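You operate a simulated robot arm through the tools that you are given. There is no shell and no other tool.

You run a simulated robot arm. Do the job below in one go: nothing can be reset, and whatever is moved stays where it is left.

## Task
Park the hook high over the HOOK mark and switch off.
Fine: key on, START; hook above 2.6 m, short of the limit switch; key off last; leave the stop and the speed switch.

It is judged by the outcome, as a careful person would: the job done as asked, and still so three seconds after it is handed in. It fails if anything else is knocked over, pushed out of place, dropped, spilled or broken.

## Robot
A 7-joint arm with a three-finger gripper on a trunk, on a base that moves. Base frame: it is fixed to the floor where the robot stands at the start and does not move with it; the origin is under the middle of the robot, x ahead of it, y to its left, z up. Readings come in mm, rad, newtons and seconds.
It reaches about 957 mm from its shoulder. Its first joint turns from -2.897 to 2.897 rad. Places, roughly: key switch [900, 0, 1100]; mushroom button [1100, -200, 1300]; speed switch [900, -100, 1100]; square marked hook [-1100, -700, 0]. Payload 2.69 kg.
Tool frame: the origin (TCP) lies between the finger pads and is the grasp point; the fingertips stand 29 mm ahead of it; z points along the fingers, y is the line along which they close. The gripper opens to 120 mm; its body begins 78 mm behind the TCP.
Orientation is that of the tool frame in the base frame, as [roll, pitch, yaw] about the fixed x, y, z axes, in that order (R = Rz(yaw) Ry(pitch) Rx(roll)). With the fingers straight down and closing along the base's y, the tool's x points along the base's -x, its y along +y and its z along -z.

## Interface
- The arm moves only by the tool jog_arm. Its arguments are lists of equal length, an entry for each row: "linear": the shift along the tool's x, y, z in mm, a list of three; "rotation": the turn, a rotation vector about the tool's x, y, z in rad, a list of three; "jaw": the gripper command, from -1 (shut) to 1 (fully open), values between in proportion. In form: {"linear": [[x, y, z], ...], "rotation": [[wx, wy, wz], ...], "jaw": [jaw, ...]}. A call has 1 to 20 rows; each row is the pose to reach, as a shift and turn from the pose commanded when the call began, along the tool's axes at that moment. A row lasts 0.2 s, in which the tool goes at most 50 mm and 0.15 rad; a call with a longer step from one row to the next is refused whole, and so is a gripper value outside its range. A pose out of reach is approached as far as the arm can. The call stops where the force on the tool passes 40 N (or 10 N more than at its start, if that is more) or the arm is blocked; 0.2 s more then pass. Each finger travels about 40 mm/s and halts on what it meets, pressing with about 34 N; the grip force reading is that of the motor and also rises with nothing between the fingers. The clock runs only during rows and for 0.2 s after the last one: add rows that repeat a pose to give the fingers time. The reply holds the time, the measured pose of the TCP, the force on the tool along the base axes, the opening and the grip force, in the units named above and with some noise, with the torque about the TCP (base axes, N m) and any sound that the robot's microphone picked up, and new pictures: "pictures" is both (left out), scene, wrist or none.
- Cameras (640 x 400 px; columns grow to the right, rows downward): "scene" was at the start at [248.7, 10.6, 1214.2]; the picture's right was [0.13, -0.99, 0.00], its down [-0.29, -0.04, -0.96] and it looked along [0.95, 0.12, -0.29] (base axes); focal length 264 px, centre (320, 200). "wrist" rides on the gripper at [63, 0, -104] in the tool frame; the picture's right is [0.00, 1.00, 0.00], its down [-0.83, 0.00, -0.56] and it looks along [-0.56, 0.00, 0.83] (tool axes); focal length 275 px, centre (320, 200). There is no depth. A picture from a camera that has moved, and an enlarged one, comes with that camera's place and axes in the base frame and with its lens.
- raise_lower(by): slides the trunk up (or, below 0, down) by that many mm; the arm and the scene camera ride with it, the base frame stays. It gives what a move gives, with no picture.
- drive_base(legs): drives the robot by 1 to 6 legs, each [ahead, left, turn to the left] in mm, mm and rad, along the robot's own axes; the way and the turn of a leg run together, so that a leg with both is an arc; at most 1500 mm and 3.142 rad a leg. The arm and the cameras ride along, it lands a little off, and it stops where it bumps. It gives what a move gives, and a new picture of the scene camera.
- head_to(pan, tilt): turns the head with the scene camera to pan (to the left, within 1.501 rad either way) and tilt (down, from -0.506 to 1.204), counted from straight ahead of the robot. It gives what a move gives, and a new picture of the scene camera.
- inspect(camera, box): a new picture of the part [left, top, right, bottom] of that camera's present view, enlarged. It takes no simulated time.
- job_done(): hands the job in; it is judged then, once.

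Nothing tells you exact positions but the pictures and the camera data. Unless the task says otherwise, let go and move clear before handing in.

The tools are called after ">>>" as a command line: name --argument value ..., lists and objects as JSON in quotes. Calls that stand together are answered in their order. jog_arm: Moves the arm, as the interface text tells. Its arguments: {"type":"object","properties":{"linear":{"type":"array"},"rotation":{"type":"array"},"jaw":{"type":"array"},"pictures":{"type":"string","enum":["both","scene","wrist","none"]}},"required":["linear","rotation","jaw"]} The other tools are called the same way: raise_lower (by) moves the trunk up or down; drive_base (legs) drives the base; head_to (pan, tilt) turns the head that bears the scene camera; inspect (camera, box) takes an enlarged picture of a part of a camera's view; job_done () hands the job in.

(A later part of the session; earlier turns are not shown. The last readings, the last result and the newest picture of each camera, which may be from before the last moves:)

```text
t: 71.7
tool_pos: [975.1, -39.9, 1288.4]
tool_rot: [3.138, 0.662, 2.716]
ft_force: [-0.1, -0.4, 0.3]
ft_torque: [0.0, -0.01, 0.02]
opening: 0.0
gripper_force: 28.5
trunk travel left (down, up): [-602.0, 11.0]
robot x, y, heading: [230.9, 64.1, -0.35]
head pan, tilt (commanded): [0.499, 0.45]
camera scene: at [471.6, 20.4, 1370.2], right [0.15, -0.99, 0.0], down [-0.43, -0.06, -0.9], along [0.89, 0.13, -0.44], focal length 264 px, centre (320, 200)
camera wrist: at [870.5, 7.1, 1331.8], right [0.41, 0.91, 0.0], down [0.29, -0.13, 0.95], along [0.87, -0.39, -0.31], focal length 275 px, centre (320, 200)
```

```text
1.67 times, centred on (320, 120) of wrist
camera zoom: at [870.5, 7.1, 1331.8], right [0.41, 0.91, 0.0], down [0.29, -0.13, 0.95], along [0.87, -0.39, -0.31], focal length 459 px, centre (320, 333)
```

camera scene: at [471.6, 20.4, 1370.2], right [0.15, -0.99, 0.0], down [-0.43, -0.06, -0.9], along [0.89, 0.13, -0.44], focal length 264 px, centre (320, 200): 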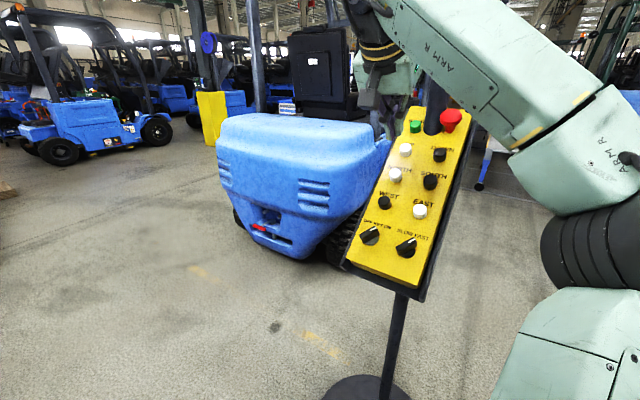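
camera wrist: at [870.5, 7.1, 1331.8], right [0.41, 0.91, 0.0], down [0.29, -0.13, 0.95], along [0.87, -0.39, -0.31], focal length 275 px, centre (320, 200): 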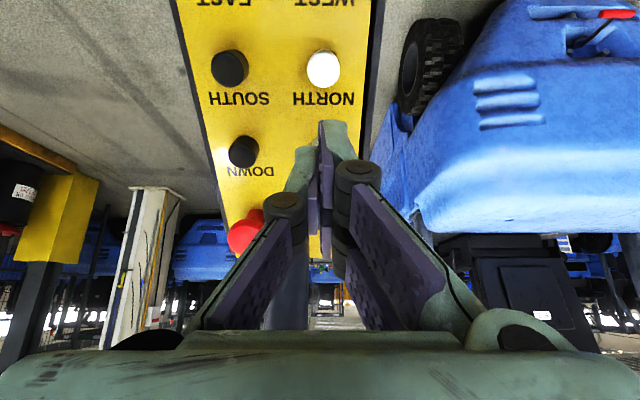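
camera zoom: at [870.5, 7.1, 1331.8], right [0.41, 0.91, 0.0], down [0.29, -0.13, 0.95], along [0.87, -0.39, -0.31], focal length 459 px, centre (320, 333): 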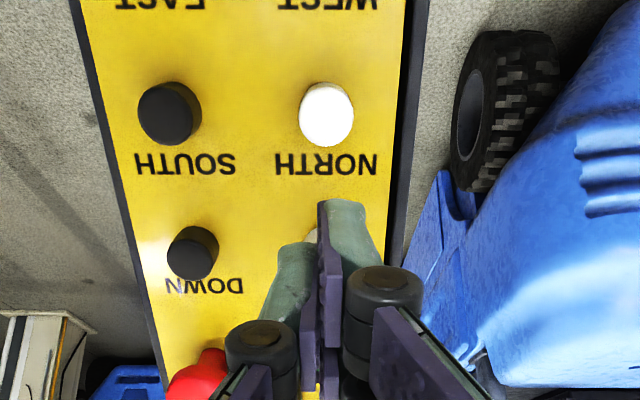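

The upper reach is limited, so I'll approach START at a lower standoff: a bit deeper, then up the panel.

>>> jog_arm --linear '[[-15, 1, 25], [-40, 1, 45], [-75, 2, 50], [-109, 2, 50], [-109, 2, 50]]' --rotation '[[0, 0, 0], [0, 0, 0], [0, 0, 0], [0, 0, 0], [0, 0, 0]]' --jaw '[-1, -1, -1, -1, -1]' --pictures "both"

>>> inspect --camera "scene" --box '[330, 60, 510, 220]'

>>> inspect --camera "wrist" --box '[220, 40, 420, 240]'

```text
t: 72.9
tool_pos: [1081.2, -85.6, 1315.6]
tool_rot: [-3.14, 0.661, 2.715]
ft_force: [0.0, -0.3, -0.1]
ft_torque: [0.0, -0.02, 0.02]
opening: 0.1
gripper_force: 28.9
trunk travel left (down, up): [-602.0, 11.0]
robot x, y, heading: [232.1, 61.1, -0.35]
head pan, tilt (commanded): [0.499, 0.45]
camera scene: at [471.5, 20.1, 1370.2], right [0.15, -0.99, 0.0], down [-0.43, -0.06, -0.9], along [0.89, 0.13, -0.44], focal length 264 px, centre (320, 200)
camera wrist: at [977.3, -38.9, 1358.5], right [0.41, 0.91, 0.0], down [0.29, -0.13, 0.95], along [0.87, -0.39, -0.31], focal length 275 px, centre (320, 200)
```

scene: 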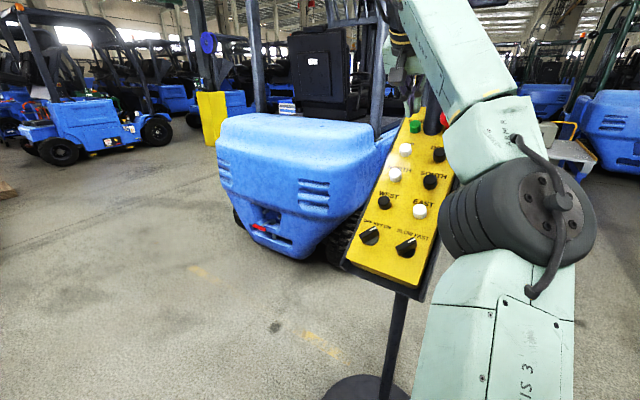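
wrist: 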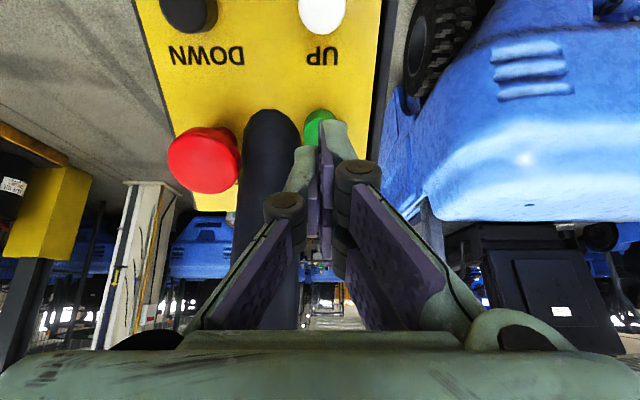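

```text
2.50 times, centred on (420, 140) of scene
camera zoom: at [471.5, 20.1, 1370.2], right [0.15, -0.99, 0.0], down [-0.43, -0.06, -0.9], along [0.89, 0.13, -0.44], focal length 660 px, centre (70, 350)
```

zoom: 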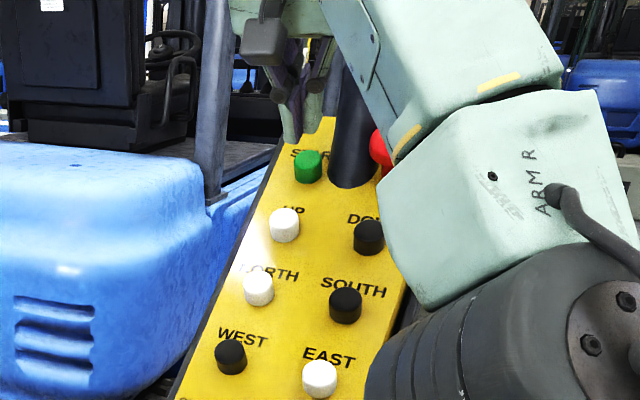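

```text
2.00 times, centred on (320, 140) of wrist
camera zoom: at [977.3, -38.9, 1358.5], right [0.41, 0.91, 0.0], down [0.29, -0.13, 0.95], along [0.87, -0.39, -0.31], focal length 551 px, centre (320, 320)
```

zoom: 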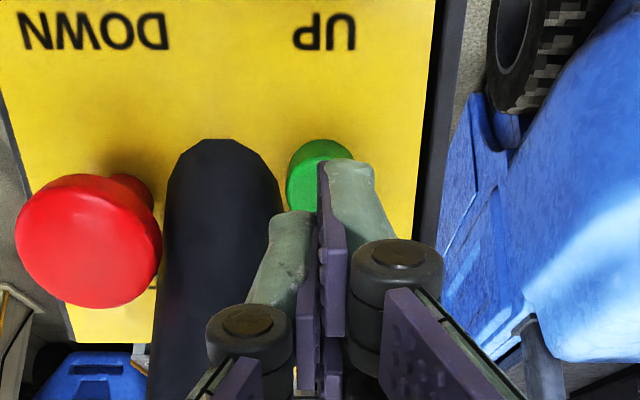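

Well aligned over START. I'll shift 8 mm left to keep away from the pole and descend to just above the button.

>>> jog_arm --linear '[[0, 8, 0], [0, 8, 15], [0, 8, 28], [0, 8, 28]]' --rotation '[[0, 0, 0], [0, 0, 0], [0, 0, 0], [0, 0, 0]]' --jaw '[-1, -1, -1, -1]' --pictures "wrist"

>>> inspect --camera "wrist" --box '[220, 60, 420, 240]'

>>> inspect --camera "scene" --box '[370, 60, 470, 160]'

```text
t: 73.9
tool_pos: [1100.4, -84.4, 1292.1]
tool_rot: [3.139, 0.663, 2.715]
ft_force: [-0.4, 0.6, 0.3]
ft_torque: [0.02, -0.01, -0.02]
opening: 0.0
gripper_force: 28.7
trunk travel left (down, up): [-602.0, 11.0]
robot x, y, heading: [238.2, 61.5, -0.35]
head pan, tilt (commanded): [0.499, 0.45]
camera wrist: at [996.2, -37.0, 1336.8], right [0.41, 0.91, 0.0], down [0.29, -0.13, 0.95], along [0.87, -0.39, -0.31], focal length 275 px, centre (320, 200)
```

wrist: 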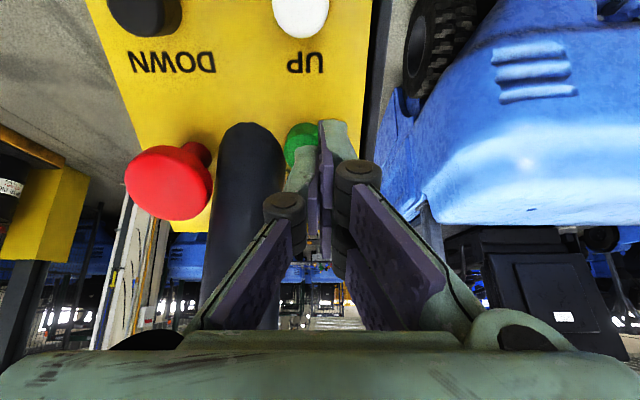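

```text
2.22 times, centred on (320, 150) of wrist
camera zoom: at [996.2, -37.0, 1336.8], right [0.41, 0.91, 0.0], down [0.29, -0.13, 0.95], along [0.87, -0.39, -0.31], focal length 612 px, centre (320, 311)
```

zoom: 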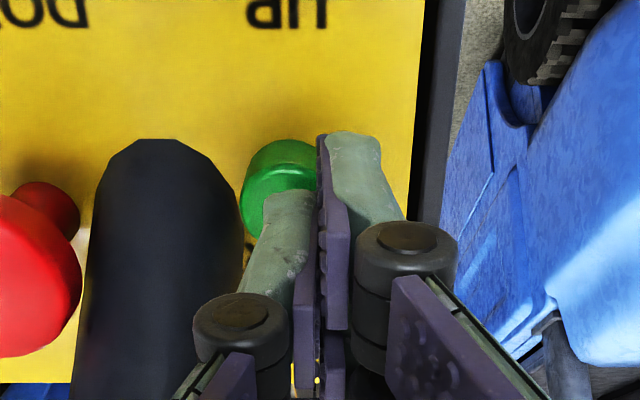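

```text
4.00 times, centred on (420, 110) of scene
camera zoom: at [471.6, 20.3, 1370.2], right [0.15, -0.99, 0.0], down [-0.43, -0.06, -0.9], along [0.89, 0.13, -0.44], focal length 1056 px, centre (-80, 560)
```

zoom: 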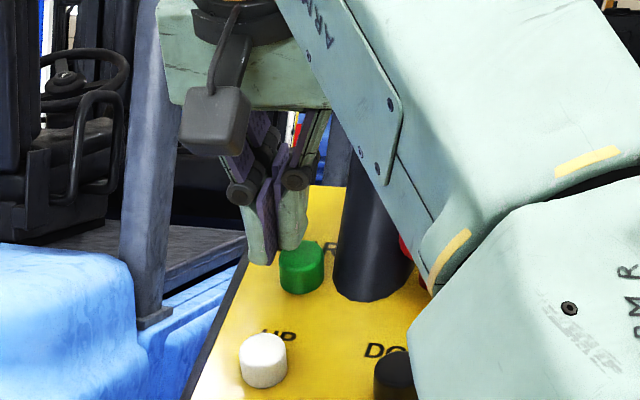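

The single finger sits over the START cap, clear of the pole. Pressing gently in small steps.

>>> jog_arm --linear '[[0, 0, 4], [0, 0, 7], [0, 0, 9], [0, 0, 11]]' --rotation '[[0, 0, 0], [0, 0, 0], [0, 0, 0], [0, 0, 0]]' --jaw '[-1, -1, -1, -1]' --pictures "scene"

>>> inspect --camera "scene" --box '[370, 60, 470, 160]'

```text
t: 74.9
tool_pos: [1107.1, -88.0, 1283.4]
tool_rot: [3.14, 0.663, 2.716]
ft_force: [0.9, 0.4, 0.2]
ft_torque: [-0.02, -0.05, -0.01]
opening: 0.2
gripper_force: 28.2
trunk travel left (down, up): [-602.0, 11.0]
robot x, y, heading: [232.1, 64.6, -0.35]
head pan, tilt (commanded): [0.499, 0.45]
camera scene: at [471.7, 20.3, 1370.2], right [0.15, -0.99, 0.0], down [-0.43, -0.06, -0.9], along [0.89, 0.13, -0.44], focal length 264 px, centre (320, 200)
```

scene: 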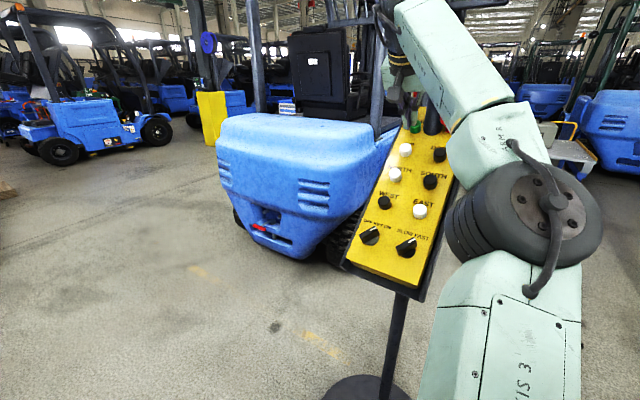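

```text
4.00 times, centred on (420, 110) of scene
camera zoom: at [471.7, 20.3, 1370.2], right [0.15, -0.99, 0.0], down [-0.43, -0.06, -0.9], along [0.89, 0.13, -0.44], focal length 1056 px, centre (-80, 560)
```

zoom: 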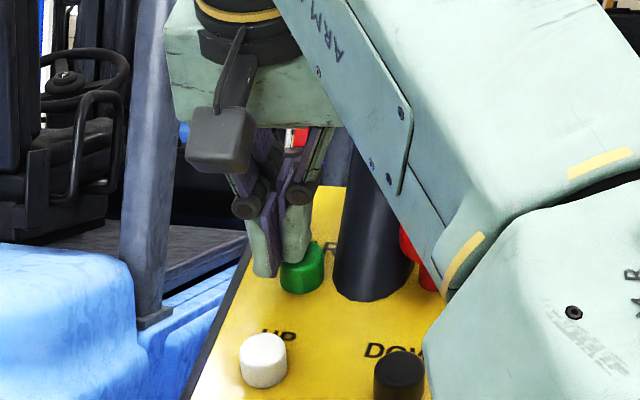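

No contact yet. I'll aim the head so both the display and buttons are visible, then press further.

>>> head_to --pan 0.2 --tilt 0.05

>>> jog_arm --linear '[[0, 0, 2], [0, 0, 4], [0, 0, 6]]' --rotation '[[0, 0, 0], [0, 0, 0], [0, 0, 0]]' --jaw '[-1, -1, -1]' --pictures "scene"

```text
t: 75.8
tool_pos: [1107.6, -87.0, 1284.7]
tool_rot: [3.139, 0.663, 2.715]
ft_force: [-0.4, -0.3, -0.9]
ft_torque: [0.02, 0.01, 0.02]
opening: 0.0
gripper_force: 28.3
trunk travel left (down, up): [-602.0, 11.0]
robot x, y, heading: [235.2, 59.3, -0.352]
head pan, tilt (commanded): [0.201, 0.051]
camera scene: at [470.9, -6.9, 1407.2], right [-0.15, -0.99, 0.0], down [-0.05, 0.01, -1.0], along [0.99, -0.15, -0.05], focal length 264 px, centre (320, 200)
```

scene: 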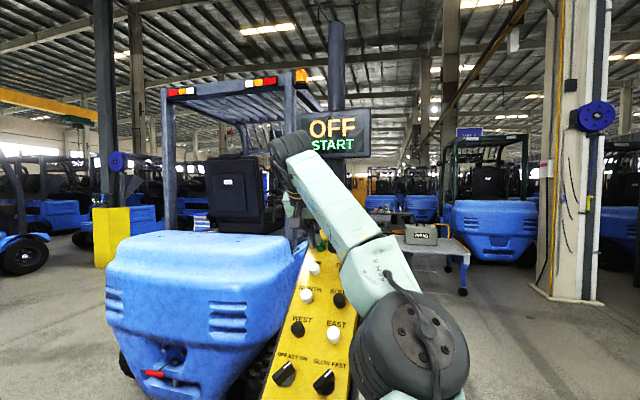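

```text
t: 76.6
tool_pos: [1110.5, -88.3, 1279.0]
tool_rot: [3.14, 0.663, 2.716]
ft_force: [0.0, 0.1, 1.3]
ft_torque: [-0.01, -0.01, 0.0]
opening: 0.1
gripper_force: 28.6
trunk travel left (down, up): [-602.0, 11.0]
robot x, y, heading: [234.2, 60.6, -0.355]
head pan, tilt (commanded): [0.201, 0.051]
camera scene: at [470.7, -6.8, 1407.3], right [-0.15, -0.99, 0.0], down [-0.05, 0.01, -1.0], along [0.99, -0.15, -0.05], focal length 264 px, centre (320, 200)
```

scene: 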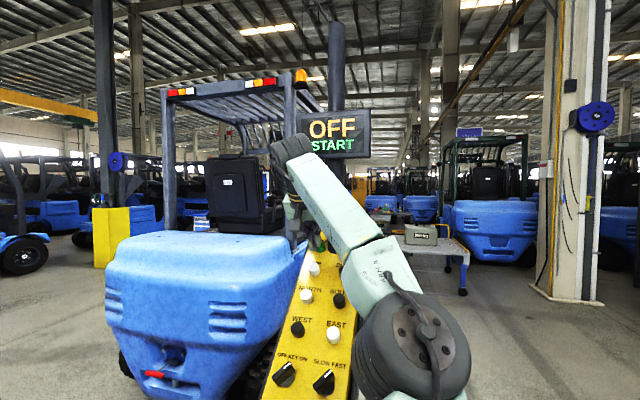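

Display reads OFF / START. No contact yet; I'll keep pressing in 2 mm steps.

>>> jog_arm --linear '[[0, 0, 2], [0, 0, 4]]' --rotation '[[0, 0, 0], [0, 0, 0]]' --jaw '[-1, -1]' --pictures "both"

>>> inspect --camera "wrist" --box '[240, 80, 400, 200]'

>>> inspect --camera "scene" --box '[270, 190, 350, 270]'

```text
t: 77.2
tool_pos: [1112.3, -89.6, 1277.1]
tool_rot: [3.138, 0.663, 2.716]
ft_force: [-0.5, 0.7, 2.1]
ft_torque: [-0.05, -0.06, -0.01]
opening: 0.1
gripper_force: 28.3
trunk travel left (down, up): [-602.0, 11.0]
robot x, y, heading: [235.8, 61.7, -0.356]
head pan, tilt (commanded): [0.201, 0.051]
camera scene: at [470.6, -6.8, 1407.4], right [-0.15, -0.99, 0.0], down [-0.05, 0.01, -1.0], along [0.99, -0.15, -0.05], focal length 264 px, centre (320, 200)
camera wrist: at [1008.3, -43.4, 1320.7], right [0.41, 0.91, 0.0], down [0.29, -0.13, 0.95], along [0.87, -0.39, -0.31], focal length 275 px, centre (320, 200)
```

scene: 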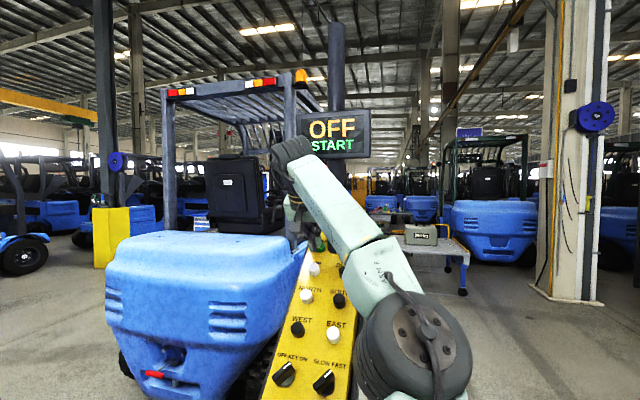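
wrist: 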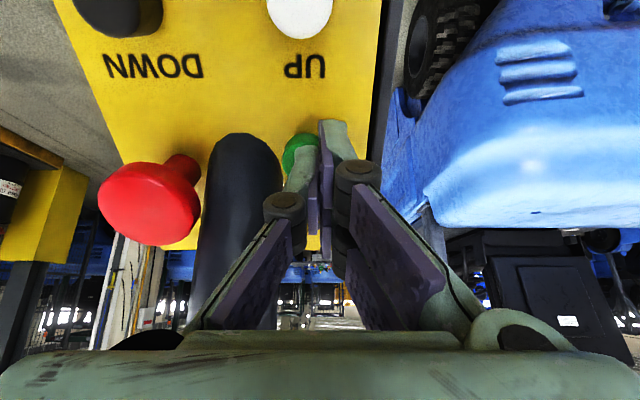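

```text
3.33 times, centred on (320, 140) of wrist
camera zoom: at [1008.3, -43.4, 1320.7], right [0.41, 0.91, 0.0], down [0.29, -0.13, 0.95], along [0.87, -0.39, -0.31], focal length 918 px, centre (320, 400)
```

zoom: 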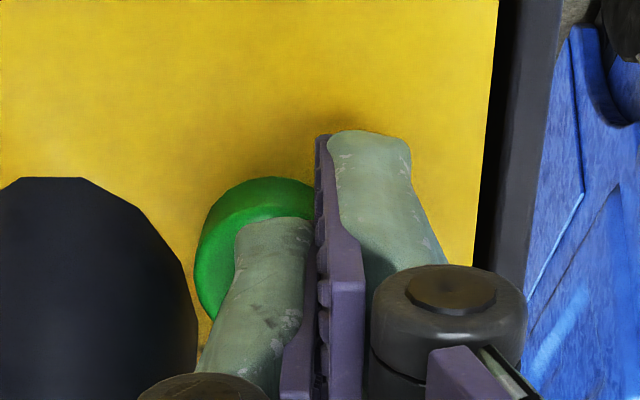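

```text
5.00 times, centred on (310, 230) of scene
camera zoom: at [470.6, -6.8, 1407.4], right [-0.15, -0.99, 0.0], down [-0.05, 0.01, -1.0], along [0.99, -0.15, -0.05], focal length 1319 px, centre (370, 50)
```

zoom: 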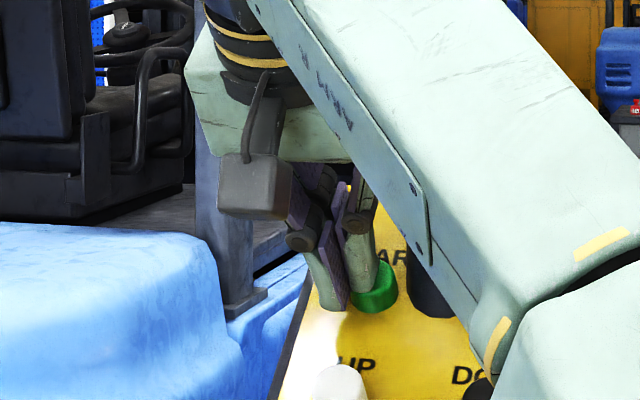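

Contact has begun (about 2 N). Pressing a little more.

>>> jog_arm --linear '[[0, 0, 1.5], [0, 0, 3]]' --rotation '[[0, 0, 0], [0, 0, 0]]' --jaw '[-1, -1]' --pictures "scene"

```text
t: 77.8
tool_pos: [1113.7, -90.4, 1274.8]
tool_rot: [-3.141, 0.663, 2.714]
ft_force: [-1.5, 0.4, 1.9]
ft_torque: [-0.04, -0.04, -0.01]
opening: 0.4
gripper_force: 28.6
trunk travel left (down, up): [-602.0, 11.0]
robot x, y, heading: [235.5, 60.4, -0.352]
head pan, tilt (commanded): [0.201, 0.051]
camera scene: at [470.4, -6.8, 1407.3], right [-0.15, -0.99, 0.0], down [-0.05, 0.01, -1.0], along [0.99, -0.15, -0.05], focal length 264 px, centre (320, 200)
```

scene: 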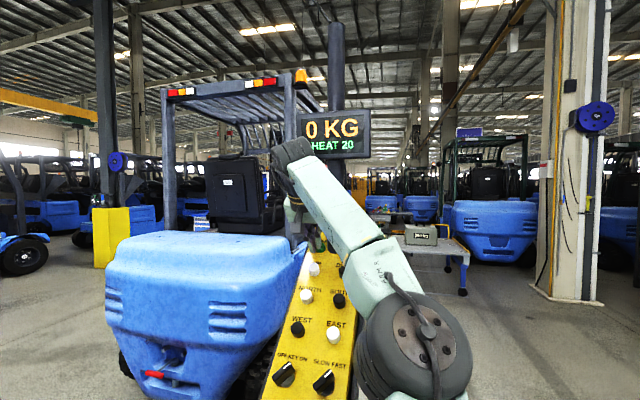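

The display changed to "0 KG / HEAT 20" — the crane is on. I'll release START and read the display closely.

>>> jog_arm --linear '[[0, 0, -15], [0, 0, -40], [0, 0, -60]]' --rotation '[[0, 0, 0], [0, 0, 0], [0, 0, 0]]' --jaw '[-1, -1, -1]' --pictures "scene"

>>> inspect --camera "scene" --box '[280, 90, 400, 170]'

```text
t: 78.6
tool_pos: [1081.4, -77.1, 1322.2]
tool_rot: [3.141, 0.664, 2.716]
ft_force: [-0.7, -0.1, -0.5]
ft_torque: [0.01, 0.02, 0.03]
opening: 0.2
gripper_force: 28.5
trunk travel left (down, up): [-602.0, 11.0]
robot x, y, heading: [235.1, 61.7, -0.351]
head pan, tilt (commanded): [0.201, 0.051]
camera scene: at [470.7, -6.7, 1407.3], right [-0.15, -0.99, 0.0], down [-0.05, 0.01, -1.0], along [0.99, -0.15, -0.05], focal length 264 px, centre (320, 200)
```

scene: 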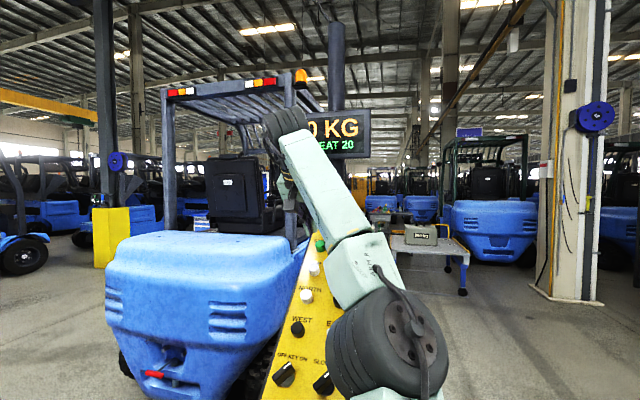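

```text
5.00 times, centred on (340, 130) of scene
camera zoom: at [470.7, -6.7, 1407.3], right [-0.15, -0.99, 0.0], down [-0.05, 0.01, -1.0], along [0.99, -0.15, -0.05], focal length 1319 px, centre (220, 550)
```

zoom: 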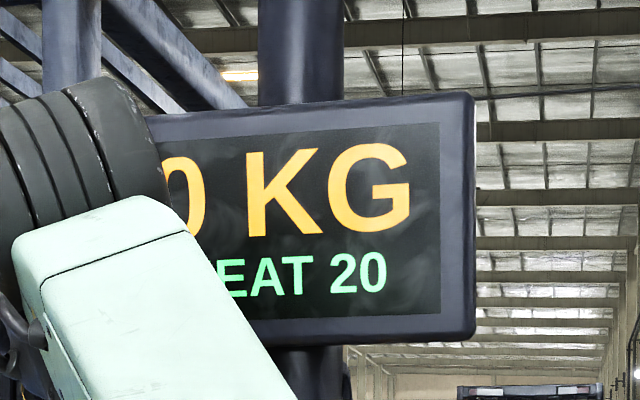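

Crane is energised (load 0 kg, heat 20). Next I'll move to just above UP and aim the head at the hook.

>>> jog_arm --linear '[[40, -5, 5], [69, -9, 25], [69, -9, 25]]' --rotation '[[0, 0, 0], [0, 0, 0], [0, 0, 0]]' --jaw '[-1, -1, -1]' --pictures "both"

>>> inspect --camera "wrist" --box '[220, 40, 420, 200]'

>>> head_to --pan 1.5 --tilt -0.5

```text
t: 79.4
tool_pos: [1039.7, -67.4, 1258.7]
tool_rot: [3.14, 0.662, 2.717]
ft_force: [-0.7, -0.2, -0.1]
ft_torque: [0.01, 0.0, 0.0]
opening: 0.1
gripper_force: 29.1
trunk travel left (down, up): [-602.0, 11.0]
robot x, y, heading: [234.2, 59.5, -0.348]
head pan, tilt (commanded): [0.201, 0.051]
camera scene: at [470.8, -6.8, 1407.3], right [-0.15, -0.99, 0.0], down [-0.05, 0.01, -1.0], along [0.99, -0.15, -0.05], focal length 264 px, centre (320, 200)
camera wrist: at [936.1, -21.3, 1302.7], right [0.41, 0.91, 0.0], down [0.29, -0.13, 0.95], along [0.87, -0.39, -0.31], focal length 275 px, centre (320, 200)
```

scene: 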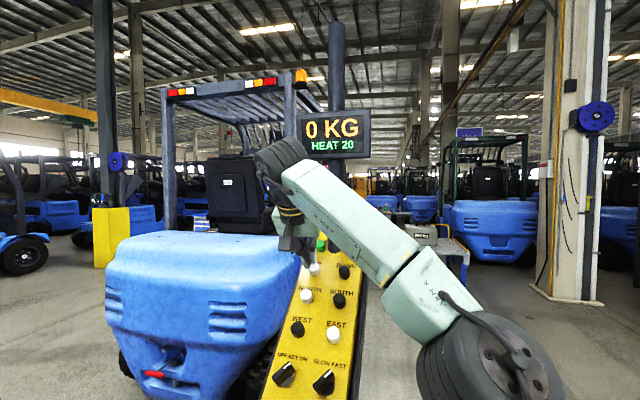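
wrist: 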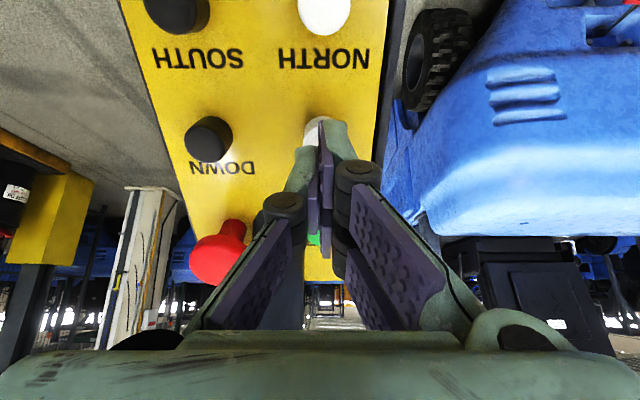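

```text
2.50 times, centred on (320, 120) of wrist
camera zoom: at [936.1, -21.3, 1302.7], right [0.41, 0.91, 0.0], down [0.29, -0.13, 0.95], along [0.87, -0.39, -0.31], focal length 688 px, centre (320, 400)
```

zoom: 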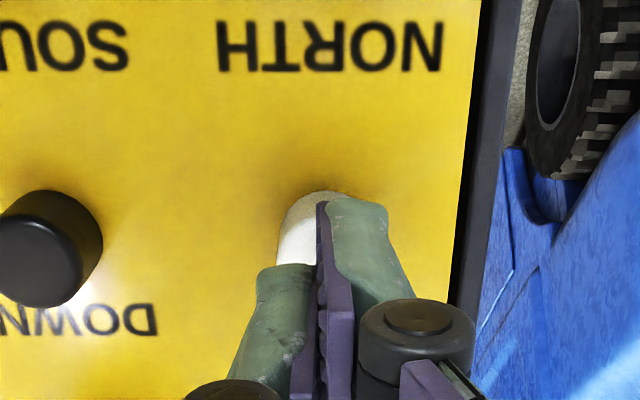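

```text
t: 80.9
tool_pos: [1040.3, -68.9, 1258.7]
tool_rot: [3.139, 0.662, 2.717]
ft_force: [0.8, -0.2, 0.4]
ft_torque: [0.0, 0.01, -0.04]
opening: 0.0
gripper_force: 28.7
trunk travel left (down, up): [-602.0, 11.0]
robot x, y, heading: [234.6, 62.4, -0.351]
head pan, tilt (commanded): [1.499, -0.499]
camera scene: at [408.3, 67.9, 1451.8], right [0.91, -0.41, 0.0], down [0.2, 0.44, -0.88], along [0.36, 0.8, 0.48], focal length 264 px, centre (320, 200)
```

scene: 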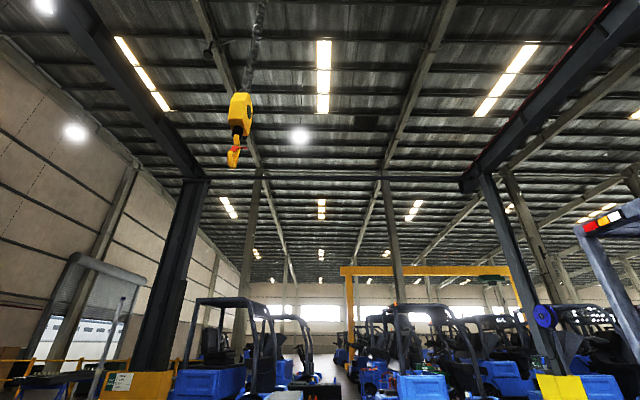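

The hook tip is again at about [445, 994, 2070]. I'll give UP a short press (about 0.8 s) and watch how the hook responds.

>>> jog_arm --linear '[[-2, 0, 20], [-2, 0, 29], [-2, 0, 34], [-2, 0, 38], [-2, 0, 38], [-2, 0, 38]]' --rotation '[[0, 0, 0], [0, 0, 0], [0, 0, 0], [0, 0, 0], [0, 0, 0], [0, 0, 0]]' --jaw '[-1, -1, -1, -1, -1, -1]' --pictures "scene"

```text
t: 82.3
tool_pos: [1064.3, -77.7, 1232.1]
tool_rot: [3.139, 0.663, 2.715]
ft_force: [-1.7, 0.9, 2.2]
ft_torque: [0.03, -0.02, -0.01]
opening: 0.0
gripper_force: 29.2
trunk travel left (down, up): [-602.0, 11.0]
robot x, y, heading: [234.8, 62.2, -0.351]
head pan, tilt (commanded): [1.499, -0.499]
camera scene: at [407.7, 68.1, 1451.9], right [0.91, -0.41, 0.0], down [0.2, 0.44, -0.88], along [0.36, 0.8, 0.48], focal length 264 px, centre (320, 200)
```

scene: 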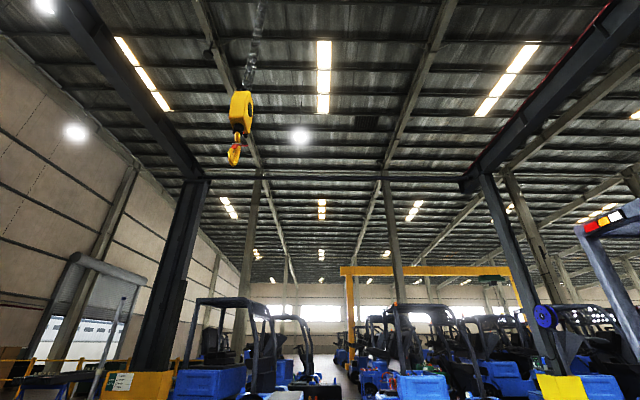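

The button is in contact (about 3 N) and the hook has barely moved. I'll hold a bit longer, slightly deeper.

>>> jog_arm --linear '[[0, 0, 1], [0, 0, 1], [0, 0, 1]]' --rotation '[[0, 0, 0], [0, 0, 0], [0, 0, 0]]' --jaw '[-1, -1, -1]' --pictures "scene"

```text
t: 83.1
tool_pos: [1065.1, -78.4, 1231.3]
tool_rot: [3.14, 0.662, 2.716]
ft_force: [-3.2, -0.2, 4.1]
ft_torque: [-0.03, 0.02, -0.03]
opening: 6.2
gripper_force: 28.6
trunk travel left (down, up): [-602.0, 11.0]
robot x, y, heading: [234.0, 63.6, -0.354]
head pan, tilt (commanded): [1.499, -0.499]
camera scene: at [407.6, 68.0, 1452.0], right [0.91, -0.41, 0.0], down [0.2, 0.44, -0.88], along [0.36, 0.8, 0.48], focal length 264 px, centre (320, 200)
```

scene: 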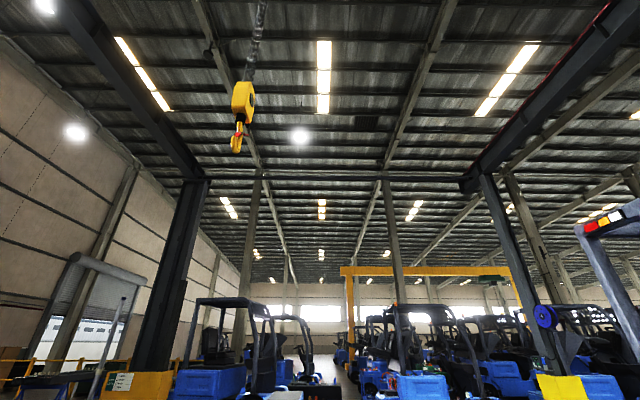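

The hook is rising (tip now ~2.14 m). The fingers were spread slightly by the button, so I'll check the wrist view before holding on.

>>> inspect --camera "wrist" --box '[240, 80, 400, 200]'

```text
3.33 times, centred on (320, 140) of wrist
camera zoom: at [960.9, -31.1, 1274.9], right [0.41, 0.91, 0.0], down [0.29, -0.13, 0.95], along [0.87, -0.39, -0.31], focal length 918 px, centre (320, 400)
```

zoom: 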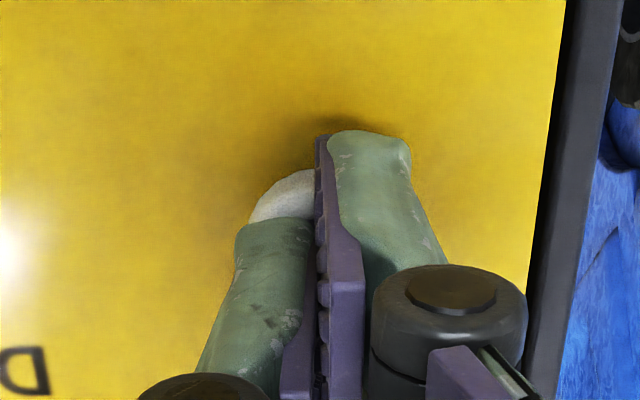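

Fingertips sit squarely on the UP cap. Holding UP for about 2 s more.

>>> jog_arm --linear '[[0, 0, 0], [0, 0, 0], [0, 0, 0], [0, 0, 0], [0, 0, 0], [0, 0, 0], [0, 0, 0], [0, 0, 0]]' --rotation '[[0, 0, 0], [0, 0, 0], [0, 0, 0], [0, 0, 0], [0, 0, 0], [0, 0, 0], [0, 0, 0], [0, 0, 0]]' --jaw '[-1, -1, -1, -1, -1, -1, -1, -1]' --pictures "scene"

```text
t: 84.9
tool_pos: [1064.4, -76.5, 1229.9]
tool_rot: [3.14, 0.664, 2.715]
ft_force: [-1.7, -0.2, 3.1]
ft_torque: [-0.06, -0.02, 0.0]
opening: 0.0
gripper_force: 28.3
trunk travel left (down, up): [-602.0, 11.0]
robot x, y, heading: [231.6, 61.0, -0.348]
head pan, tilt (commanded): [1.499, -0.499]
camera scene: at [407.6, 67.9, 1452.0], right [0.91, -0.41, 0.0], down [0.2, 0.44, -0.88], along [0.36, 0.8, 0.48], focal length 264 px, centre (320, 200)
```

scene: 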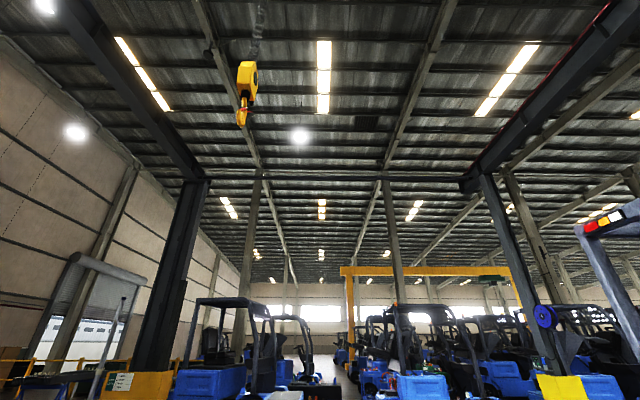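

Tip now ~2.29 m, rising about 80 mm/s. Holding on for about 3.4 s.

>>> jog_arm --linear '[[0, 0, 0], [0, 0, 0], [0, 0, 0], [0, 0, 0], [0, 0, 0], [0, 0, 0], [0, 0, 0], [0, 0, 0], [0, 0, 0], [0, 0, 0], [0, 0, 0], [0, 0, 0], [0, 0, 0], [0, 0, 0], [0, 0, 0], [0, 0, 0]]' --rotation '[[0, 0, 0], [0, 0, 0], [0, 0, 0], [0, 0, 0], [0, 0, 0], [0, 0, 0], [0, 0, 0], [0, 0, 0], [0, 0, 0], [0, 0, 0], [0, 0, 0], [0, 0, 0], [0, 0, 0], [0, 0, 0], [0, 0, 0], [0, 0, 0]]' --jaw '[-1, -1, -1, -1, -1, -1, -1, -1, -1, -1, -1, -1, -1, -1, -1, -1]' --pictures "scene"

>>> inspect --camera "scene" --box '[200, 0, 320, 120]'

```text
t: 88.3
tool_pos: [1065.2, -77.8, 1231.6]
tool_rot: [3.14, 0.664, 2.717]
ft_force: [-3.0, 0.7, 2.5]
ft_torque: [-0.03, 0.03, -0.02]
opening: 0.0
gripper_force: 28.4
trunk travel left (down, up): [-602.0, 11.0]
robot x, y, heading: [235.9, 57.3, -0.351]
head pan, tilt (commanded): [1.499, -0.499]
camera scene: at [407.6, 68.0, 1452.0], right [0.91, -0.41, 0.0], down [0.2, 0.44, -0.88], along [0.36, 0.8, 0.48], focal length 264 px, centre (320, 200)
```

scene: 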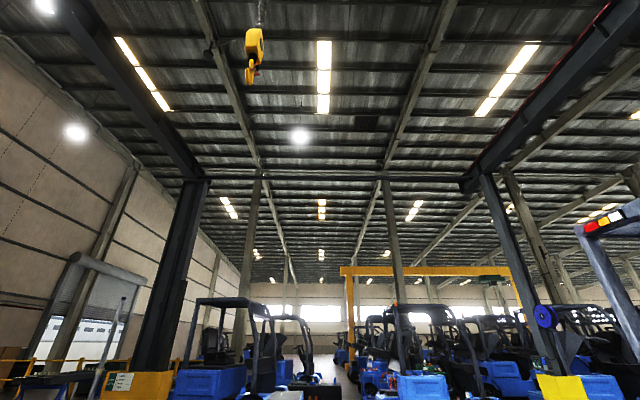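

```text
3.33 times, centred on (260, 60) of scene
camera zoom: at [407.6, 68.0, 1452.0], right [0.91, -0.41, 0.0], down [0.2, 0.44, -0.88], along [0.36, 0.8, 0.48], focal length 880 px, centre (520, 667)
```

zoom: 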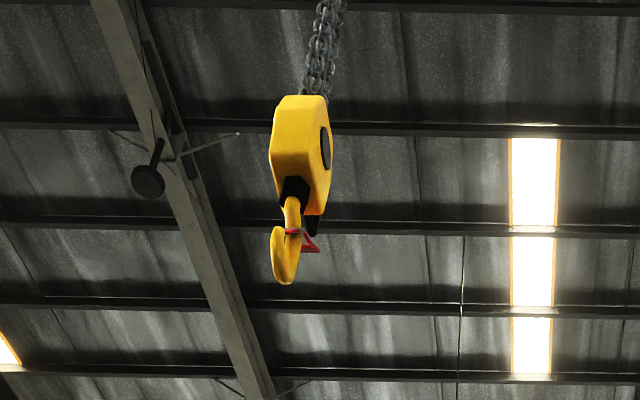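

Tip is at ~2.56 m. I'll hold about 1.9 s more (target ≈2.72 m) and release.

>>> jog_arm --linear '[[0, 0, 0], [0, 0, 0], [0, 0, 0], [0, 0, 0], [0, 0, 0], [0, 0, 0], [0, 0, 0], [0, 0, 0], [0, 0, 0], [0, 0, -12], [0, 0, -30], [0, 0, -45]]' --rotation '[[0, 0, 0], [0, 0, 0], [0, 0, 0], [0, 0, 0], [0, 0, 0], [0, 0, 0], [0, 0, 0], [0, 0, 0], [0, 0, 0], [0, 0, 0], [0, 0, 0], [0, 0, 0]]' --jaw '[-1, -1, -1, -1, -1, -1, -1, -1, -1, -1, -1, -1]' --pictures "scene"

>>> inspect --camera "scene" --box '[200, 0, 320, 120]'

>>> head_to --pan 0.2 --tilt 0.0

>>> inspect --camera "scene" --box '[280, 90, 400, 170]'

```text
t: 90.9
tool_pos: [1040.3, -65.5, 1266.1]
tool_rot: [3.141, 0.661, 2.715]
ft_force: [0.0, 0.7, 0.3]
ft_torque: [-0.01, -0.02, 0.01]
opening: 0.0
gripper_force: 28.6
trunk travel left (down, up): [-602.0, 11.0]
robot x, y, heading: [235.4, 62.7, -0.353]
head pan, tilt (commanded): [1.499, -0.499]
camera scene: at [408.1, 68.0, 1451.8], right [0.91, -0.41, 0.0], down [0.2, 0.44, -0.88], along [0.36, 0.8, 0.48], focal length 264 px, centre (320, 200)
```

scene: 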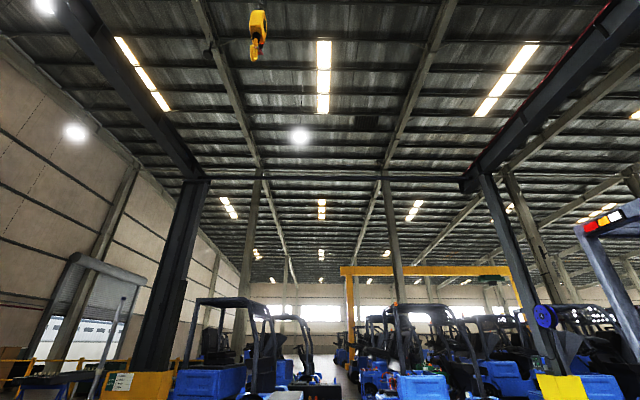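

```text
3.33 times, centred on (260, 60) of scene
camera zoom: at [408.1, 68.0, 1451.8], right [0.91, -0.41, 0.0], down [0.2, 0.44, -0.88], along [0.36, 0.8, 0.48], focal length 880 px, centre (520, 667)
```

zoom: 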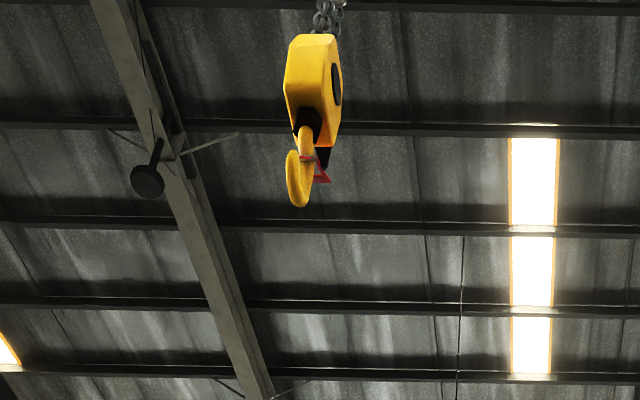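

```text
t: 92.3
tool_pos: [1040.7, -66.0, 1264.4]
tool_rot: [3.14, 0.664, 2.715]
ft_force: [0.2, 0.7, 0.2]
ft_torque: [-0.02, 0.0, 0.02]
opening: 0.0
gripper_force: 28.6
trunk travel left (down, up): [-602.0, 11.0]
robot x, y, heading: [234.8, 63.9, -0.35]
head pan, tilt (commanded): [0.201, 0.0]
camera scene: at [469.7, -6.7, 1411.8], right [-0.15, -0.99, 0.0], down [0.0, 0.0, -1.0], along [0.99, -0.15, 0.0], focal length 264 px, centre (320, 200)
```

scene: 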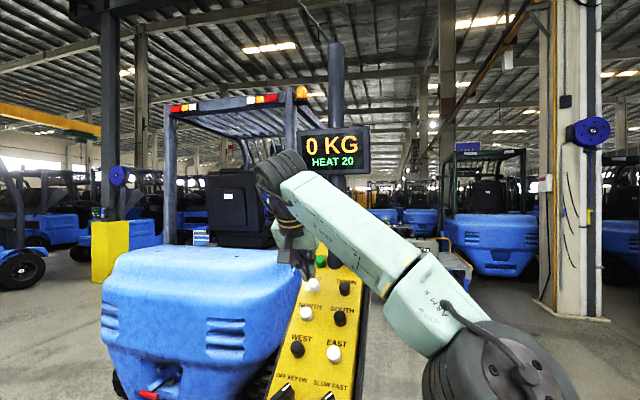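

```text
5.00 times, centred on (340, 130) of scene
camera zoom: at [469.7, -6.7, 1411.8], right [-0.15, -0.99, 0.0], down [0.0, 0.0, -1.0], along [0.99, -0.15, 0.0], focal length 1319 px, centre (220, 550)
```

zoom: 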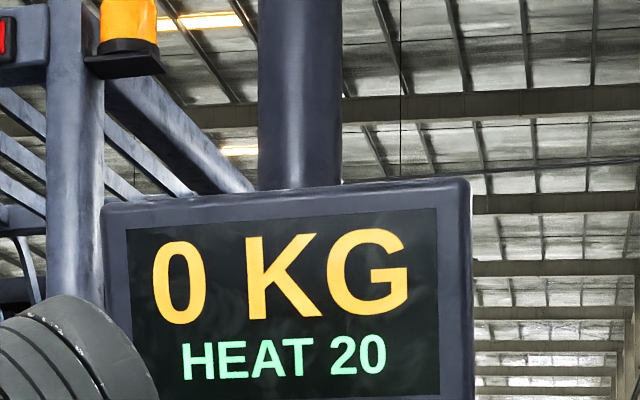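

The hook tip is now at ~2.74 m and HEAT still reads 20. Next I'll move over SOUTH and give it a test press to learn which way it sends the hook.

>>> jog_arm --linear '[[35, -35, 0], [70, -74, 5], [70, -74, 7]]' --rotation '[[0, 0, 0], [0, 0, 0], [0, 0, 0]]' --jaw '[-1, -1, -1]' --pictures "both"

>>> inspect --camera "wrist" --box '[220, 40, 420, 200]'

>>> head_to --pan 1.5 --tilt -0.5

```text
refused: row 2 steps farther than a row can; nothing moved
```

```text
2.50 times, centred on (320, 120) of wrist
camera zoom: at [936.5, -19.8, 1309.5], right [0.41, 0.91, 0.0], down [0.29, -0.13, 0.95], along [0.87, -0.39, -0.31], focal length 688 px, centre (320, 400)
```

zoom: 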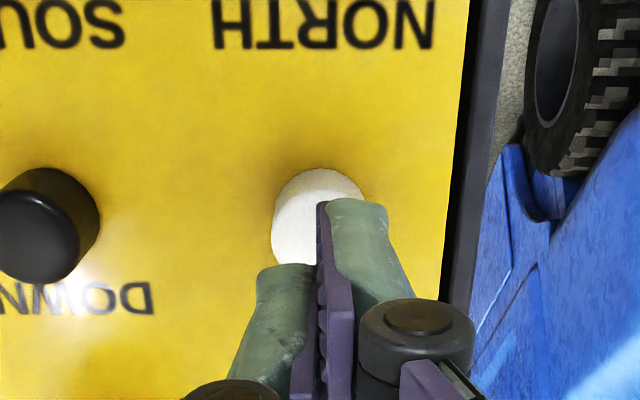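

```text
t: 93.8
tool_pos: [1040.6, -67.0, 1265.1]
tool_rot: [3.141, 0.663, 2.716]
ft_force: [0.2, 0.6, -1.0]
ft_torque: [0.0, 0.0, 0.0]
opening: 0.0
gripper_force: 27.8
trunk travel left (down, up): [-602.0, 11.0]
robot x, y, heading: [234.8, 59.7, -0.35]
head pan, tilt (commanded): [1.499, -0.499]
camera scene: at [408.3, 67.9, 1451.8], right [0.91, -0.41, 0.0], down [0.2, 0.44, -0.88], along [0.36, 0.8, 0.48], focal length 264 px, centre (320, 200)
```

scene: 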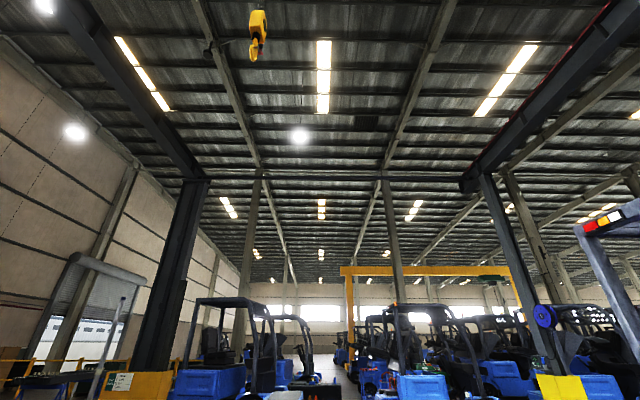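

That step was refused as too long; I'll redo the move to SOUTH with smaller rows.

>>> jog_arm --linear '[[30, -30, 0], [55, -55, 3], [70, -74, 7], [70, -74, 7]]' --rotation '[[0, 0, 0], [0, 0, 0], [0, 0, 0], [0, 0, 0]]' --jaw '[-1, -1, -1, -1]' --pictures "wrist"

>>> inspect --camera "wrist" --box '[220, 40, 420, 200]'

```text
t: 94.8
tool_pos: [964.0, -113.5, 1216.2]
tool_rot: [3.14, 0.664, 2.717]
ft_force: [0.3, -0.8, -0.6]
ft_torque: [0.04, 0.01, 0.01]
opening: 0.1
gripper_force: 27.8
trunk travel left (down, up): [-602.0, 11.0]
robot x, y, heading: [231.5, 65.1, -0.352]
head pan, tilt (commanded): [1.499, -0.499]
camera wrist: at [858.7, -66.6, 1260.7], right [0.41, 0.91, 0.0], down [0.29, -0.13, 0.95], along [0.87, -0.39, -0.31], focal length 275 px, centre (320, 200)
```

wrist: 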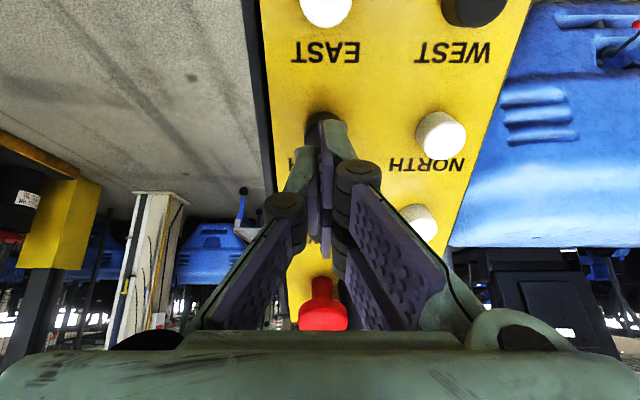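

```text
2.50 times, centred on (320, 120) of wrist
camera zoom: at [858.7, -66.6, 1260.7], right [0.41, 0.91, 0.0], down [0.29, -0.13, 0.95], along [0.87, -0.39, -0.31], focal length 688 px, centre (320, 400)
```

zoom: 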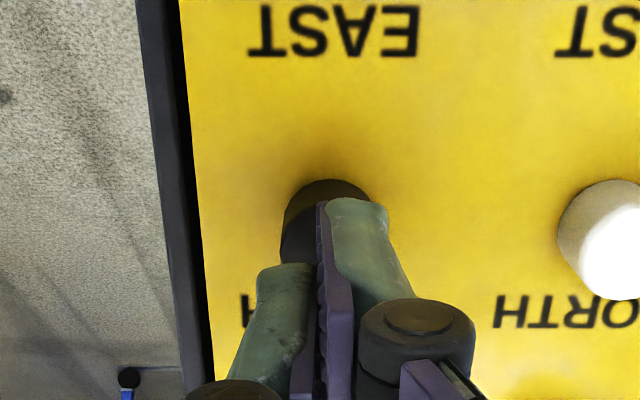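

Aligned over SOUTH. Pressing it for about a second.

>>> jog_arm --linear '[[0, 0, 20], [0, 0, 29], [0, 0, 34], [0, 0, 39], [0, 0, 39], [0, 0, 39], [0, 0, 39]]' --rotation '[[0, 0, 0], [0, 0, 0], [0, 0, 0], [0, 0, 0], [0, 0, 0], [0, 0, 0], [0, 0, 0]]' --jaw '[-1, -1, -1, -1, -1, -1, -1]' --pictures "scene"

```text
t: 96.4
tool_pos: [984.9, -122.9, 1188.1]
tool_rot: [3.14, 0.665, 2.715]
ft_force: [-4.9, 0.7, 4.4]
ft_torque: [0.01, 0.03, 0.02]
opening: 6.1
gripper_force: 29.4
trunk travel left (down, up): [-602.0, 11.0]
robot x, y, heading: [235.6, 62.1, -0.351]
head pan, tilt (commanded): [1.499, -0.499]
camera scene: at [407.4, 68.1, 1452.0], right [0.91, -0.41, 0.0], down [0.2, 0.44, -0.88], along [0.36, 0.8, 0.48], focal length 264 px, centre (320, 200)
```

scene: 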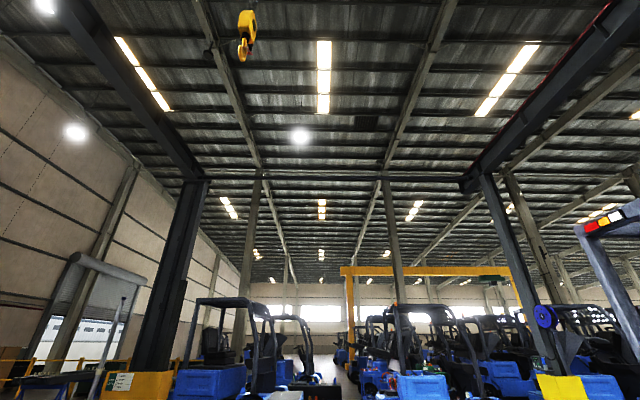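

SOUTH moves the hook along the panel's "toward-me" axis, which is one of the two directions I need. I'll keep holding and measure the speed.

>>> jog_arm --linear '[[0, 0, 0], [0, 0, 0], [0, 0, 0], [0, 0, 0], [0, 0, 0], [0, 0, 0], [0, 0, 0], [0, 0, 0], [0, 0, 0]]' --rotation '[[0, 0, 0], [0, 0, 0], [0, 0, 0], [0, 0, 0], [0, 0, 0], [0, 0, 0], [0, 0, 0], [0, 0, 0], [0, 0, 0]]' --jaw '[-1, -1, -1, -1, -1, -1, -1, -1, -1]' --pictures "scene"

>>> inspect --camera "scene" --box '[80, 0, 300, 140]'

```text
t: 98.4
tool_pos: [984.6, -123.4, 1186.6]
tool_rot: [3.139, 0.663, 2.714]
ft_force: [-4.9, 1.2, 2.8]
ft_torque: [0.01, 0.04, 0.0]
opening: 6.2
gripper_force: 28.8
trunk travel left (down, up): [-602.0, 11.0]
robot x, y, heading: [235.7, 62.9, -0.348]
head pan, tilt (commanded): [1.499, -0.499]
camera scene: at [407.5, 68.1, 1452.0], right [0.91, -0.41, 0.0], down [0.2, 0.44, -0.88], along [0.36, 0.8, 0.48], focal length 264 px, centre (320, 200)
```

scene: 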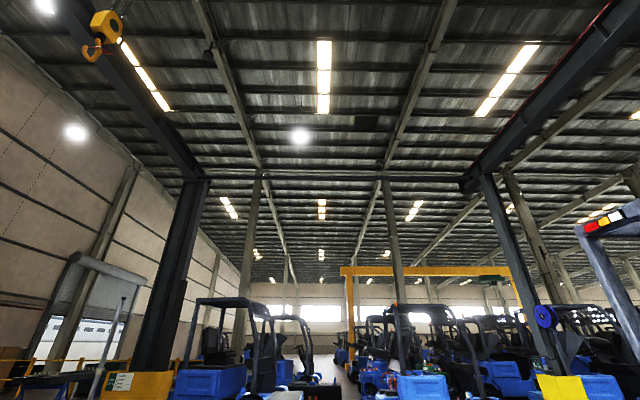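

```text
2.86 times, centred on (190, 70) of scene
camera zoom: at [407.5, 68.1, 1452.0], right [0.91, -0.41, 0.0], down [0.2, 0.44, -0.88], along [0.36, 0.8, 0.48], focal length 754 px, centre (691, 571)
```

zoom: 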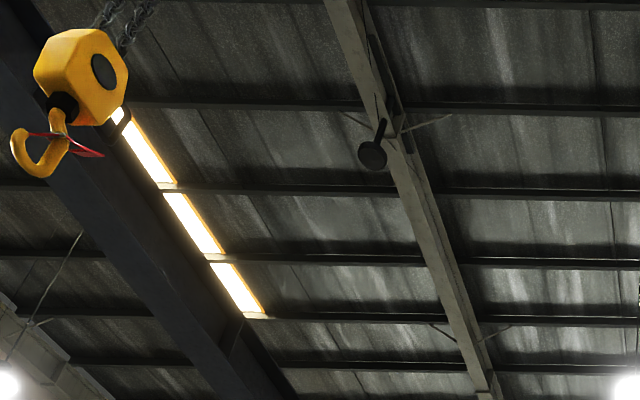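

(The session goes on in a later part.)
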